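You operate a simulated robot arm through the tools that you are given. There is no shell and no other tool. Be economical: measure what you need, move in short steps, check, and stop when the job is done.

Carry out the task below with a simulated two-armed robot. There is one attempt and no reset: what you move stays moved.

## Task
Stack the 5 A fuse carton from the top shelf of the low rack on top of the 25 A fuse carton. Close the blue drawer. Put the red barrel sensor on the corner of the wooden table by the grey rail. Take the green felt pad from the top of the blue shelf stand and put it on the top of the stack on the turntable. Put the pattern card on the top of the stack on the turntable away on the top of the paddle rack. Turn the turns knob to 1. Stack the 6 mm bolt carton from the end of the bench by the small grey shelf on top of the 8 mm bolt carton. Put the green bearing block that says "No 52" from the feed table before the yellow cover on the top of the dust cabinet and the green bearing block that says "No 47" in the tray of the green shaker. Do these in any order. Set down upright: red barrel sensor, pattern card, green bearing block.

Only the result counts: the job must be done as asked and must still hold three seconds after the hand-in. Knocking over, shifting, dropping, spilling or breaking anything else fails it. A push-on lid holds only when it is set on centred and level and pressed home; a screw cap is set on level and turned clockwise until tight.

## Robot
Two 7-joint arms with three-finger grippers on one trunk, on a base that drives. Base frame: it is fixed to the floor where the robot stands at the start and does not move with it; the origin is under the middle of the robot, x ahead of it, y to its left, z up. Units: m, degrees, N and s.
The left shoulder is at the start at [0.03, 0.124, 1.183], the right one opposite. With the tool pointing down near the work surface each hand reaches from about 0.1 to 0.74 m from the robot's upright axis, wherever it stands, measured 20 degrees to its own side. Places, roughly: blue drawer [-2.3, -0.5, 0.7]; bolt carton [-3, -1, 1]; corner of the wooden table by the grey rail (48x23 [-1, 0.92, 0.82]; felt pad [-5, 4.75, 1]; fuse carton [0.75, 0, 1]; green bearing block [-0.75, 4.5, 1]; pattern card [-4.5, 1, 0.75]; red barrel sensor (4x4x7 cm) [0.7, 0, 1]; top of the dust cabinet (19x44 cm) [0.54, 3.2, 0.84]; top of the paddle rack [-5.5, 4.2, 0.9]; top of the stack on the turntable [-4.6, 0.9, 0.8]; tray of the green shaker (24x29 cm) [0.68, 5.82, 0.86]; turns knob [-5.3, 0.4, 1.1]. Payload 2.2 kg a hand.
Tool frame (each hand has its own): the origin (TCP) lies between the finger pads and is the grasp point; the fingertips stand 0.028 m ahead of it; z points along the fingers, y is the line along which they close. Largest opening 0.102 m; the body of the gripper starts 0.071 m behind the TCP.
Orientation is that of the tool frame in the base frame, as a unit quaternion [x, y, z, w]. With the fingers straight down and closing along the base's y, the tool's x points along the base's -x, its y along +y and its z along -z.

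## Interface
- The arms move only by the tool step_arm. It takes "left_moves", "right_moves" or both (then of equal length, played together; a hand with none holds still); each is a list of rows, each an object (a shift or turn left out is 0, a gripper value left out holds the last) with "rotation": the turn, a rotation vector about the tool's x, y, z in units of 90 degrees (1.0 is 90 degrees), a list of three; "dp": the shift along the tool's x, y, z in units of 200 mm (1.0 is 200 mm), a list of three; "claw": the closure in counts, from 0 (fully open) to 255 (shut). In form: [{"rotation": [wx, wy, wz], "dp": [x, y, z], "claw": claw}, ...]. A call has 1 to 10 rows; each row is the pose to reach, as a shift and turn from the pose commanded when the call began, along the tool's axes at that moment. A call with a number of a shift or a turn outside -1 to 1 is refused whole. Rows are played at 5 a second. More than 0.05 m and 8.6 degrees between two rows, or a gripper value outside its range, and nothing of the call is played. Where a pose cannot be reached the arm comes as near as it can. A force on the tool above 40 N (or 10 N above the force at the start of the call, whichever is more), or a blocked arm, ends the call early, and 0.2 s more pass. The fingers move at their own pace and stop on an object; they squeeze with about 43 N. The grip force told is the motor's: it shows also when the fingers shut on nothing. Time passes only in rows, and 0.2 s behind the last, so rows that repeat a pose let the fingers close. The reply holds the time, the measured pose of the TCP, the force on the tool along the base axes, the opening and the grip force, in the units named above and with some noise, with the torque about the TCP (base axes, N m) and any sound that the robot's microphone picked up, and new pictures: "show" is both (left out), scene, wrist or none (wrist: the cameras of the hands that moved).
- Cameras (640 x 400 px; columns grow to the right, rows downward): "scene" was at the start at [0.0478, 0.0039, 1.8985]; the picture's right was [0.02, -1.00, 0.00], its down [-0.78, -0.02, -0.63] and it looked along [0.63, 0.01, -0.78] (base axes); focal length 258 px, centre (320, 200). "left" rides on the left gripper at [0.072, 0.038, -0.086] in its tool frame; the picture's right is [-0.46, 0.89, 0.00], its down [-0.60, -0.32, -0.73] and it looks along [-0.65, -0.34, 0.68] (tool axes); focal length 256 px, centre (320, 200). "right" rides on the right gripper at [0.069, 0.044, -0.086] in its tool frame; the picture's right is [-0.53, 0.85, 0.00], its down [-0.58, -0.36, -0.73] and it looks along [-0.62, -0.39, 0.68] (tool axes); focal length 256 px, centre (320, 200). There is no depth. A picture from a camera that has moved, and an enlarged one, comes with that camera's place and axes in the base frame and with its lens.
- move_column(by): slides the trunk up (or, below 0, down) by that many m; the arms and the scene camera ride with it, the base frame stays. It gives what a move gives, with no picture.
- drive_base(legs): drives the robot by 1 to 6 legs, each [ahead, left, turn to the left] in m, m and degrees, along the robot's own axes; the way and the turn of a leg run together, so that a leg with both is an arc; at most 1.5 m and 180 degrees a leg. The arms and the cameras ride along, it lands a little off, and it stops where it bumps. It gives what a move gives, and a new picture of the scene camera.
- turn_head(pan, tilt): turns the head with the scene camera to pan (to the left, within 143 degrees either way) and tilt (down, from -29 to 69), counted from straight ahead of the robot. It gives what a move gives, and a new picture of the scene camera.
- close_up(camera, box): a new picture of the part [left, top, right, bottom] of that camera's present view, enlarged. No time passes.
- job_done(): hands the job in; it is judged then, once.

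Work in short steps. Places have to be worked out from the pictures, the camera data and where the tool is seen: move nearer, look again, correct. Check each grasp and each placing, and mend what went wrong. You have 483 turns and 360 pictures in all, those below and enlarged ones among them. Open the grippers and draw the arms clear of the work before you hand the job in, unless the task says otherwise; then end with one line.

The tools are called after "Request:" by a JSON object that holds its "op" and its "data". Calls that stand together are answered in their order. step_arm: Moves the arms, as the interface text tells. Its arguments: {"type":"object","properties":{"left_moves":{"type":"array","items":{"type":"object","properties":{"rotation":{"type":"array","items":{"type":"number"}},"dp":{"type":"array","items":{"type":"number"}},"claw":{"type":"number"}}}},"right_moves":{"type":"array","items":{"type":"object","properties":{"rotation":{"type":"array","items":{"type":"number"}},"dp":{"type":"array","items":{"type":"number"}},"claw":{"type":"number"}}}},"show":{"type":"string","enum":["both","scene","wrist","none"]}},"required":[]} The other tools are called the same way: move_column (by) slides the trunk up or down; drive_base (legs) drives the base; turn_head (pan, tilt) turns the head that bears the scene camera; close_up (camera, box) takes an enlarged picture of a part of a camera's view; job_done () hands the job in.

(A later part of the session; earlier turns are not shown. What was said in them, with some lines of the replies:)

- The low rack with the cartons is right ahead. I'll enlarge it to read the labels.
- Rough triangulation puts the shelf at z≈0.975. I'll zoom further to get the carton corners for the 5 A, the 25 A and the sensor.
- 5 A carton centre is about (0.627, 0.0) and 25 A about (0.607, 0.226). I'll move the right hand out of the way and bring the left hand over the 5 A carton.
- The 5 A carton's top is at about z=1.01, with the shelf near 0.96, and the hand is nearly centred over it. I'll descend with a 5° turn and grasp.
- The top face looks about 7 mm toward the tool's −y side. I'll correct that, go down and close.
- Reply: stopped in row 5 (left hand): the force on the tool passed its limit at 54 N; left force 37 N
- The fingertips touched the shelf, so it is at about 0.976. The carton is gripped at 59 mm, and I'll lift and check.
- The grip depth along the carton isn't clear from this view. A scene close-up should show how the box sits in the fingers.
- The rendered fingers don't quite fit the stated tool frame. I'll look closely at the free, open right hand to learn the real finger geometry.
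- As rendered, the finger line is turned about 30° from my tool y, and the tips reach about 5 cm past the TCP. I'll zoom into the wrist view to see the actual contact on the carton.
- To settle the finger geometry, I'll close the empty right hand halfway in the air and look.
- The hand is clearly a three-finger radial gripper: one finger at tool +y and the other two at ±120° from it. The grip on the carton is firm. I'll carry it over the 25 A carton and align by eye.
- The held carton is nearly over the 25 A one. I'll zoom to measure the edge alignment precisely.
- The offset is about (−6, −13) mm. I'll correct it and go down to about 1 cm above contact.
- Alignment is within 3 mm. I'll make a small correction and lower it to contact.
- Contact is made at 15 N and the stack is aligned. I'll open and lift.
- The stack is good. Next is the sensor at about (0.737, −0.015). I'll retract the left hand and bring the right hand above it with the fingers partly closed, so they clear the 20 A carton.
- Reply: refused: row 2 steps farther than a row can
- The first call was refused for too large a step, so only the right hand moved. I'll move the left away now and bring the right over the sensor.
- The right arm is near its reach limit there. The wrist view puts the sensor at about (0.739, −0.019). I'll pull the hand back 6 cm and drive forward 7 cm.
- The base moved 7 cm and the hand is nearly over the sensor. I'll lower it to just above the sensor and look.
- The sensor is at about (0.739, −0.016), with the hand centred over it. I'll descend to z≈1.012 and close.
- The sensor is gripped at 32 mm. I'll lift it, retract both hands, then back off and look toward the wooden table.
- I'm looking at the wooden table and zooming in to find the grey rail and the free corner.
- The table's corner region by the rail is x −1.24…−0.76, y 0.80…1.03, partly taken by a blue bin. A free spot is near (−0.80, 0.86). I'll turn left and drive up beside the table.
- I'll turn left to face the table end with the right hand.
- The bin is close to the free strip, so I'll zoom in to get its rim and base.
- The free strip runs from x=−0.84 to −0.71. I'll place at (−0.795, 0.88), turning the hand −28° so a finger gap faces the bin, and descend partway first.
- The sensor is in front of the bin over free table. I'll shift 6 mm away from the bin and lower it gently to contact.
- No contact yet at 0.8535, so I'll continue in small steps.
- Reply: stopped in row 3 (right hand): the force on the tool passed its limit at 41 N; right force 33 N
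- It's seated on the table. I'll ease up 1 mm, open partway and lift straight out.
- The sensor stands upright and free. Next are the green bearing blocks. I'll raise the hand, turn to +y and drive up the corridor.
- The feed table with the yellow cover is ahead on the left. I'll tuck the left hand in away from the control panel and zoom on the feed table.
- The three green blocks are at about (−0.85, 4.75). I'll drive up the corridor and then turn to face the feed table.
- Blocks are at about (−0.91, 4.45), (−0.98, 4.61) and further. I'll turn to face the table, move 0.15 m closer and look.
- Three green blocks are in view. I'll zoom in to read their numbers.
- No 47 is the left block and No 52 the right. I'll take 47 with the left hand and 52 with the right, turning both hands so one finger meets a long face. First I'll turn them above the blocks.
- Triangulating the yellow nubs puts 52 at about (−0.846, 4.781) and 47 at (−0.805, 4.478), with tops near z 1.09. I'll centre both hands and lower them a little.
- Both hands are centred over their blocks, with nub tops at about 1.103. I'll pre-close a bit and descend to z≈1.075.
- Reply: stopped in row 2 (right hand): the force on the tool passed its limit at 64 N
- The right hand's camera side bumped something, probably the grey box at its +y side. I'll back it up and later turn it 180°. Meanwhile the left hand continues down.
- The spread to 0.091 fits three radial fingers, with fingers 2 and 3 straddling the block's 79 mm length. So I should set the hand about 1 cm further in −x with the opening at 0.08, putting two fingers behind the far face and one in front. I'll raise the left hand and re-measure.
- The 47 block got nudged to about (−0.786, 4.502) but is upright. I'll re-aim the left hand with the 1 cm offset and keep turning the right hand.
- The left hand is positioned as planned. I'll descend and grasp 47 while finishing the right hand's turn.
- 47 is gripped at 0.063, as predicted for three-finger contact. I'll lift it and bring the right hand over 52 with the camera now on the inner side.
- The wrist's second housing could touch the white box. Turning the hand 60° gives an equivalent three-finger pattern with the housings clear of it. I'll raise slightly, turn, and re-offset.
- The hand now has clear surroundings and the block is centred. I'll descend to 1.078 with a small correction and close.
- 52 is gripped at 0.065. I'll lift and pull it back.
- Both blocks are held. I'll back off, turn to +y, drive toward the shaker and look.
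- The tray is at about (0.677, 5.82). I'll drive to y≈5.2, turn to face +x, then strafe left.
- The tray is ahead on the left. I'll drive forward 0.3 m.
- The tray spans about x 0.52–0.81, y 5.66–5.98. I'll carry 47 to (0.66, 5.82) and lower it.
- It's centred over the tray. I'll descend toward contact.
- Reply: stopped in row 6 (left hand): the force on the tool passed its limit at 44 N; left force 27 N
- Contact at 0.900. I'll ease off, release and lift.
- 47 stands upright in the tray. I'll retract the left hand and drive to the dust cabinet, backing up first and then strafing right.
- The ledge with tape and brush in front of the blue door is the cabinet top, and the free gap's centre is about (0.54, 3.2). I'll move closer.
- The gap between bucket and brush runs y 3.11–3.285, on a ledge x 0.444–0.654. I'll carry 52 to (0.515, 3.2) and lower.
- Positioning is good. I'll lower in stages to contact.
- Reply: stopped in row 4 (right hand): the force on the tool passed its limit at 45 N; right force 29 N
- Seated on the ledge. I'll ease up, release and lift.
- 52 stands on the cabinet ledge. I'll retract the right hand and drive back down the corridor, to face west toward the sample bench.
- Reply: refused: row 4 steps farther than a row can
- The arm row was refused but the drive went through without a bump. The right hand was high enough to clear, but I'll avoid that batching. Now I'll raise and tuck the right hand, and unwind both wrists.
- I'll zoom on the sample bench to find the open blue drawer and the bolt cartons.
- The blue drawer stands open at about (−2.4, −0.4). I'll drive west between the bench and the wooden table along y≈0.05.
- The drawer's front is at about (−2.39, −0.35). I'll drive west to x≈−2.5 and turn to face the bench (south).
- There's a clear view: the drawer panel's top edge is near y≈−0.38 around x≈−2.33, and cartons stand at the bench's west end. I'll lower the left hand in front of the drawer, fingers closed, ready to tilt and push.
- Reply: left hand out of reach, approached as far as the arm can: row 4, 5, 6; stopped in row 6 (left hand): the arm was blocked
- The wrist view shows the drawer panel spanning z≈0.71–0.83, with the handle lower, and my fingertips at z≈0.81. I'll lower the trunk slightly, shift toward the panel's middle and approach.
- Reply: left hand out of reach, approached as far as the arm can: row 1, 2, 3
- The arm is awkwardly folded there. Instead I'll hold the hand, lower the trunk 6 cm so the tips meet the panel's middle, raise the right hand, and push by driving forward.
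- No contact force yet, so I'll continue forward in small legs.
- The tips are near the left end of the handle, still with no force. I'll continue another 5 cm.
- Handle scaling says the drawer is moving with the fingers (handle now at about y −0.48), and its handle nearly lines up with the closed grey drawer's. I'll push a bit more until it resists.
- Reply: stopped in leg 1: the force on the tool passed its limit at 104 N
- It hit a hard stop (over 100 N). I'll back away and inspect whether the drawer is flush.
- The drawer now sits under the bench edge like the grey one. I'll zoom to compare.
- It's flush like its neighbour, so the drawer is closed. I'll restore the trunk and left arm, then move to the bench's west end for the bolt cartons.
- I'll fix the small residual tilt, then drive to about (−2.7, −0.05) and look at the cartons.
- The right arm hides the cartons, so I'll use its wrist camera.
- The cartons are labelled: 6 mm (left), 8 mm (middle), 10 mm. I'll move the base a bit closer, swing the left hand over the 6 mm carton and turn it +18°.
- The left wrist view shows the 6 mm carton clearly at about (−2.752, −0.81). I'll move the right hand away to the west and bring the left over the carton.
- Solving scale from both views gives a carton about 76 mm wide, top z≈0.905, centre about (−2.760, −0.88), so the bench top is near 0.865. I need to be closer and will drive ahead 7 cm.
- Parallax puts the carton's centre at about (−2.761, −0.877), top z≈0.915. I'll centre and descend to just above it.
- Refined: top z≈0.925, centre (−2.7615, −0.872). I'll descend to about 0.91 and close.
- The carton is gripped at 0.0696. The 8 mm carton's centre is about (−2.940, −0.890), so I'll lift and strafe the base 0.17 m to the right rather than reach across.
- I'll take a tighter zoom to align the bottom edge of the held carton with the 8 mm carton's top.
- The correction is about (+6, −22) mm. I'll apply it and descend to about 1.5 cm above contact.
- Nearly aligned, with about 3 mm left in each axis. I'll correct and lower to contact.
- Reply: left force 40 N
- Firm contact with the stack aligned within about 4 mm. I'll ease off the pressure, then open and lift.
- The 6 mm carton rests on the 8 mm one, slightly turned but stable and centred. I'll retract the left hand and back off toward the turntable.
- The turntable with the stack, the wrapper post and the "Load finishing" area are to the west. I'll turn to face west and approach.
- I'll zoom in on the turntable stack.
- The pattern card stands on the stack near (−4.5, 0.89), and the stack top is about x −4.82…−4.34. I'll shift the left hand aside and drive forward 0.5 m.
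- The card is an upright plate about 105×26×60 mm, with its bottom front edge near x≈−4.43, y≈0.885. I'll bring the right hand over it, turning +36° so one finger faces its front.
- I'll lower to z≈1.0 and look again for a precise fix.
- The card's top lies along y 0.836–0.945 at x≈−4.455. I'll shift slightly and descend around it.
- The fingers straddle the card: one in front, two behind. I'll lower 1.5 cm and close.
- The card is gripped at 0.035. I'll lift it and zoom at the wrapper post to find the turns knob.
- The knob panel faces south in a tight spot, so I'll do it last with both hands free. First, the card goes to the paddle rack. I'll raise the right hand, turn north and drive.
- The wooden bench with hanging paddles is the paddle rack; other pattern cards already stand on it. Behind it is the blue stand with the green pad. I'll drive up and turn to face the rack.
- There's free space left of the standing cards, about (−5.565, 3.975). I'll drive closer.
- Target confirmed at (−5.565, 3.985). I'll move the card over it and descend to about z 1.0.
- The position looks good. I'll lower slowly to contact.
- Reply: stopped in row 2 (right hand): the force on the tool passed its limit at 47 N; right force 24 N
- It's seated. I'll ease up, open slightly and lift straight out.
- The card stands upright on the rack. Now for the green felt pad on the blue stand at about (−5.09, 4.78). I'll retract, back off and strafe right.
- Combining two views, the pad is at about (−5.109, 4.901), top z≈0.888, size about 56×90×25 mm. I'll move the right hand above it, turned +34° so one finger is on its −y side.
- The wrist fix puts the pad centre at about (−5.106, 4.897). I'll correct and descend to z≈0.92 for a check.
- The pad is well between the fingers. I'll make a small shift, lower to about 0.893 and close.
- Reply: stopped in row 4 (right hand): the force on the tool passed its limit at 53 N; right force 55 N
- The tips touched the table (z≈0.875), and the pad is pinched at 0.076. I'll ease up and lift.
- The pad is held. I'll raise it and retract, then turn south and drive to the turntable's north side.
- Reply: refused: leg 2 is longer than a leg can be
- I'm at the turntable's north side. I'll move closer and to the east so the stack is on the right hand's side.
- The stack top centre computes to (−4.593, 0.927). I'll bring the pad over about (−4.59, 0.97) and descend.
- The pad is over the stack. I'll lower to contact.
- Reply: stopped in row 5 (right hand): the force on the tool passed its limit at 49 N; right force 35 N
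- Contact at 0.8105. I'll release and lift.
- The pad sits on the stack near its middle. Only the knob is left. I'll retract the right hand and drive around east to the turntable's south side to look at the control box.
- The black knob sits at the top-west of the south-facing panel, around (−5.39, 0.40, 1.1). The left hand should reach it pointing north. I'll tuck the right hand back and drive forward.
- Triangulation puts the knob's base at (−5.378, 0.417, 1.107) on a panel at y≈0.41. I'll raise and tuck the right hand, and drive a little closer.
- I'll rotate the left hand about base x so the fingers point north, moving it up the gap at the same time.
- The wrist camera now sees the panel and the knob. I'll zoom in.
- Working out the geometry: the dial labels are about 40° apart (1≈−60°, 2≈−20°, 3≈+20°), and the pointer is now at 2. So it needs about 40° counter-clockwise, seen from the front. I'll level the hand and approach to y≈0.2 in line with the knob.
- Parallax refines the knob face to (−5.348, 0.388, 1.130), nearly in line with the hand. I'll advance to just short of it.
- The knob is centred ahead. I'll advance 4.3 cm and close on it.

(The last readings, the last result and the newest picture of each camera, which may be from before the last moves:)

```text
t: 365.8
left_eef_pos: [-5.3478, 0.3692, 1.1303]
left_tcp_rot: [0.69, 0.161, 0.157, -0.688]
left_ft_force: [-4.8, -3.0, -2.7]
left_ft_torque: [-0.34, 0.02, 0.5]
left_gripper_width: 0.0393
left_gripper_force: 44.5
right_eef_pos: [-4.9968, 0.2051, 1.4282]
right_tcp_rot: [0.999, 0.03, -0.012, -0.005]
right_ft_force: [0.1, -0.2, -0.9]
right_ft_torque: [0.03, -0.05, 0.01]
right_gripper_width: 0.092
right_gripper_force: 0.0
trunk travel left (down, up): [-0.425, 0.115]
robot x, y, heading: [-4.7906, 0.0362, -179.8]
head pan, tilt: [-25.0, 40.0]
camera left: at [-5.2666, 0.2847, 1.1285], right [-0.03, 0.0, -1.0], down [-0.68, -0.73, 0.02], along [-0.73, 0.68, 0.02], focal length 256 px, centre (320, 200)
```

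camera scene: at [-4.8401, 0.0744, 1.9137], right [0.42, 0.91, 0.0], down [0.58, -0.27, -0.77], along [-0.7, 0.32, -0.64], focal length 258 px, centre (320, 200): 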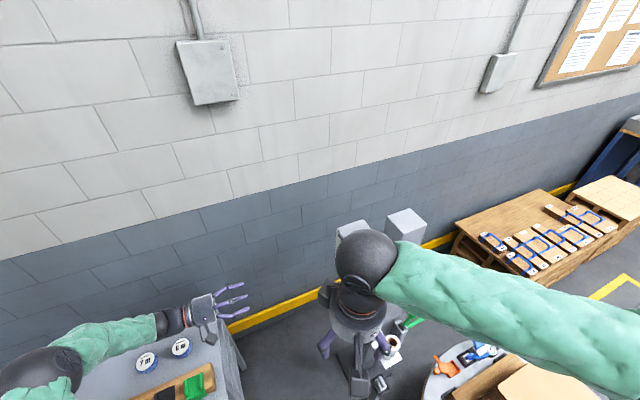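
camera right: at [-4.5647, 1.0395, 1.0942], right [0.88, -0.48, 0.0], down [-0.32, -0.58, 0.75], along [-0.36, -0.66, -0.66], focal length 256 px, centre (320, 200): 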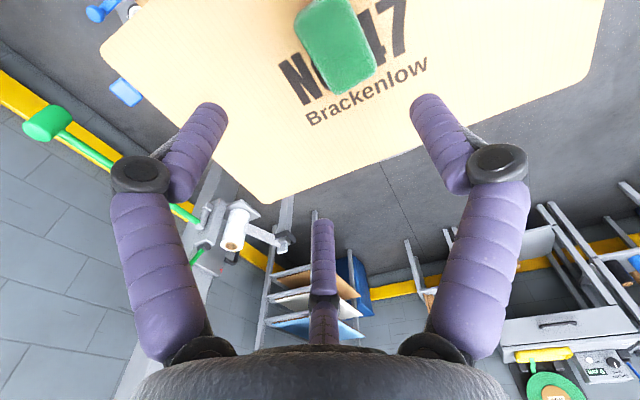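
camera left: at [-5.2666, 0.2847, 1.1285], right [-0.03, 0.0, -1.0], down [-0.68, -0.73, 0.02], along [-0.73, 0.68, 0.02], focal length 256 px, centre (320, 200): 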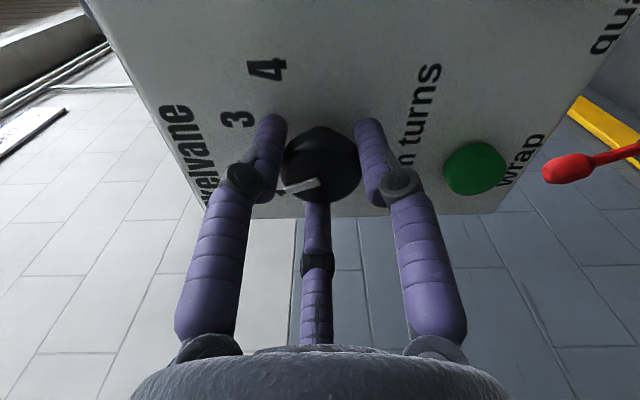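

The knob is gripped at 0.039. I'll rotate −40° about the tool axis, which is counter-clockwise seen from the front.

Request:
{"op": "step_arm", "data": {"left_moves": [{"rotation": [0, 0, -0.08]}, {"rotation": [0, 0, -0.16]}, {"rotation": [0, 0, -0.24]}, {"rotation": [0, 0, -0.32]}, {"rotation": [0, 0, -0.4]}, {"rotation": [0, 0, -0.445]}, {"rotation": [0, 0, -0.445]}], "show": "wrist"}}

```text
t: 367.4
left_eef_pos: [-5.3477, 0.3691, 1.1309]
left_tcp_rot: [0.594, 0.387, 0.385, -0.591]
left_ft_force: [-1.9, -6.7, -2.3]
left_ft_torque: [-0.08, 0.59, -0.11]
left_gripper_width: 0.039
left_gripper_force: 45.3
right_eef_pos: [-4.9954, 0.2044, 1.4275]
right_tcp_rot: [0.999, 0.03, -0.012, -0.006]
right_ft_force: [0.0, -0.7, 0.0]
right_ft_torque: [-0.01, 0.04, 0.01]
right_gripper_width: 0.0919
right_gripper_force: 0.1
trunk travel left (down, up): [-0.425, 0.115]
robot x, y, heading: [-4.7951, 0.0359, -179.7]
head pan, tilt: [-25.0, 40.0]
camera left: at [-5.2847, 0.2848, 1.1809], right [0.62, 0.0, -0.78], down [-0.53, -0.73, -0.42], along [-0.58, 0.68, -0.46], focal length 256 px, centre (320, 200)
```

left: 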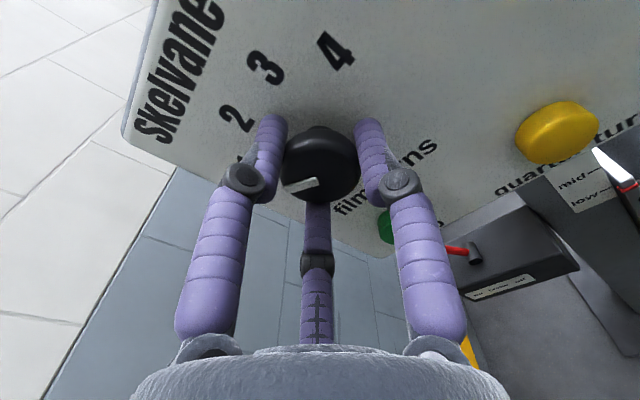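

The knob turned with the hand. I'll open, back off and check the pointer.

Request:
{"op": "step_arm", "data": {"left_moves": [{"claw": 60}, {"claw": 60}, {"claw": 60, "dp": [0, 0, -0.15]}, {"dp": [0, 0, -0.35]}, {"dp": [0, 0, -0.55]}, {"dp": [0, 0, -0.75]}], "show": "none"}}

Request:
{"op": "close_up", "data": {"camera": "left", "box": [200, 0, 440, 150]}}

```text
t: 368.8
left_eef_pos: [-5.3475, 0.217, 1.1326]
left_tcp_rot: [0.594, 0.386, 0.384, -0.593]
left_ft_force: [0.3, 0.2, -0.6]
left_ft_torque: [0.04, 0.0, -0.01]
left_gripper_width: 0.0778
left_gripper_force: 0.0
right_eef_pos: [-4.9956, 0.2034, 1.4279]
right_tcp_rot: [0.999, 0.029, -0.012, -0.006]
right_ft_force: [-0.4, -0.3, -0.5]
right_ft_torque: [0.05, -0.03, -0.03]
right_gripper_width: 0.0921
right_gripper_force: 0.1
trunk travel left (down, up): [-0.425, 0.115]
robot x, y, heading: [-4.796, 0.0293, -180.1]
head pan, tilt: [-25.0, 40.0]
```

```text
2.67 times, centred on (320, 75) of left
camera zoom: at [-5.284, 0.1325, 1.1835], right [0.62, 0.0, -0.78], down [-0.53, -0.73, -0.42], along [-0.57, 0.68, -0.46], focal length 683 px, centre (320, 533)
```

zoom: 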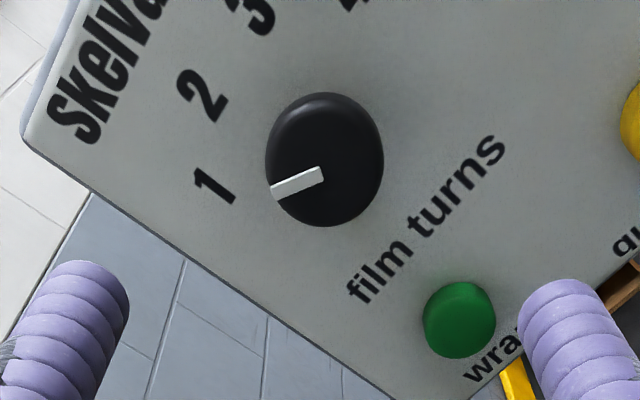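

The pointer now lines up with 1 (about −62° against the label at −64°). I'll withdraw the left hand and back the robot away for a last look.

Request:
{"op": "step_arm", "data": {"left_moves": [{"dp": [0, 0, -0.2], "claw": 0}, {"dp": [0, 0, -0.4]}, {"dp": [0, 0, -0.6]}, {"dp": [0, 0, -0.7]}], "show": "none"}}

Request:
{"op": "drive_base", "data": {"legs": [[-0.5, 0, 0]]}}

Request:
{"op": "turn_head", "data": {"pan": -50, "tilt": 35}}

```text
t: 369.8
left_eef_pos: [-5.3456, 0.079, 1.1317]
left_tcp_rot: [0.594, 0.386, 0.383, -0.593]
left_ft_force: [0.0, 0.0, 1.1]
left_ft_torque: [0.02, 0.04, 0.01]
left_gripper_width: 0.1022
left_gripper_force: 0.1
right_eef_pos: [-4.996, 0.2066, 1.4267]
right_tcp_rot: [0.999, 0.03, -0.013, -0.005]
right_ft_force: [0.0, -0.2, 0.3]
right_ft_torque: [0.02, -0.02, 0.01]
right_gripper_width: 0.0921
right_gripper_force: 0.0
trunk travel left (down, up): [-0.425, 0.115]
robot x, y, heading: [-4.7886, 0.0374, -179.9]
head pan, tilt: [-25.0, 40.0]
```

```text
t: 372.6
left_eef_pos: [-4.8692, 0.0845, 1.1326]
left_tcp_rot: [0.595, 0.384, 0.386, -0.591]
left_ft_force: [1.1, 0.1, 1.2]
left_ft_torque: [-0.01, 0.0, 0.04]
left_gripper_width: 0.1022
left_gripper_force: 0.0
right_eef_pos: [-4.5166, 0.2067, 1.4279]
right_tcp_rot: [1.0, 0.025, -0.013, -0.006]
right_ft_force: [-0.2, 0.1, -0.4]
right_ft_torque: [-0.01, 0.0, -0.02]
right_gripper_width: 0.0918
right_gripper_force: 0.1
trunk travel left (down, up): [-0.425, 0.115]
robot x, y, heading: [-4.315, 0.0383, 179.8]
head pan, tilt: [-25.0, 40.0]
camera scene: at [-4.3614, 0.0746, 1.9138], right [0.43, 0.9, 0.0], down [0.58, -0.27, -0.77], along [-0.69, 0.33, -0.64], focal length 258 px, centre (320, 200)
```

scene: 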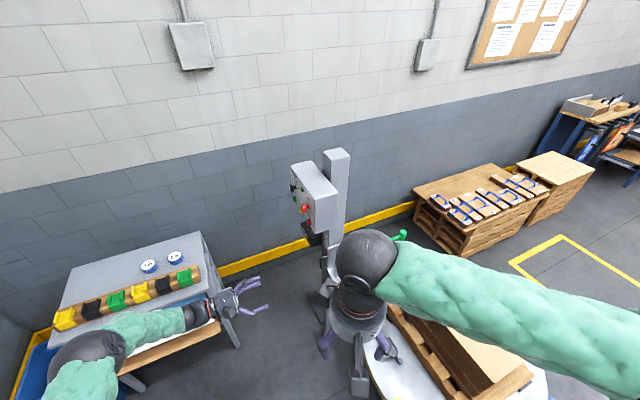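

```text
t: 373.5
left_eef_pos: [-4.8697, 0.0846, 1.132]
left_tcp_rot: [0.595, 0.384, 0.386, -0.591]
left_ft_force: [0.2, -0.3, 0.4]
left_ft_torque: [0.0, -0.01, 0.0]
left_gripper_width: 0.1019
left_gripper_force: 0.0
right_eef_pos: [-4.5186, 0.2063, 1.4271]
right_tcp_rot: [1.0, 0.025, -0.012, -0.005]
right_ft_force: [-0.1, -0.6, 0.3]
right_ft_torque: [-0.02, -0.02, 0.0]
right_gripper_width: 0.0922
right_gripper_force: 0.0
trunk travel left (down, up): [-0.425, 0.115]
robot x, y, heading: [-4.3147, 0.0358, 179.7]
head pan, tilt: [-50.0, 35.0]
camera scene: at [-4.3419, 0.106, 1.9213], right [0.77, 0.64, 0.0], down [0.37, -0.44, -0.82], along [-0.52, 0.63, -0.57], focal length 258 px, centre (320, 200)
```

scene: 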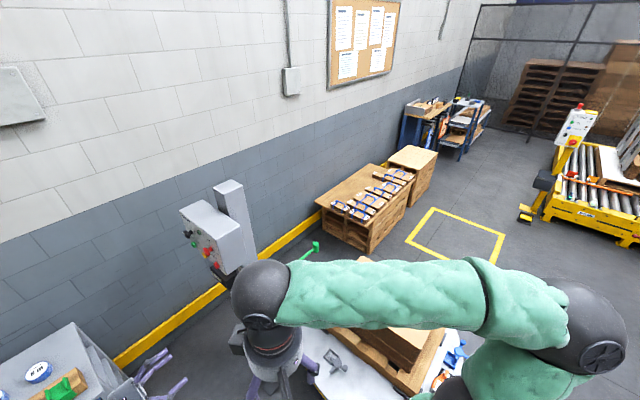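

I moved everything as asked and checked it where I could. Both arms are clear and the grippers are open, so I'm handing in.

Request:
{"op": "job_done", "data": {}}

```text
The job is handed in.
```

I carried out every item in the task and handed the job in; in each last close look, everything was in place and standing upright where asked.
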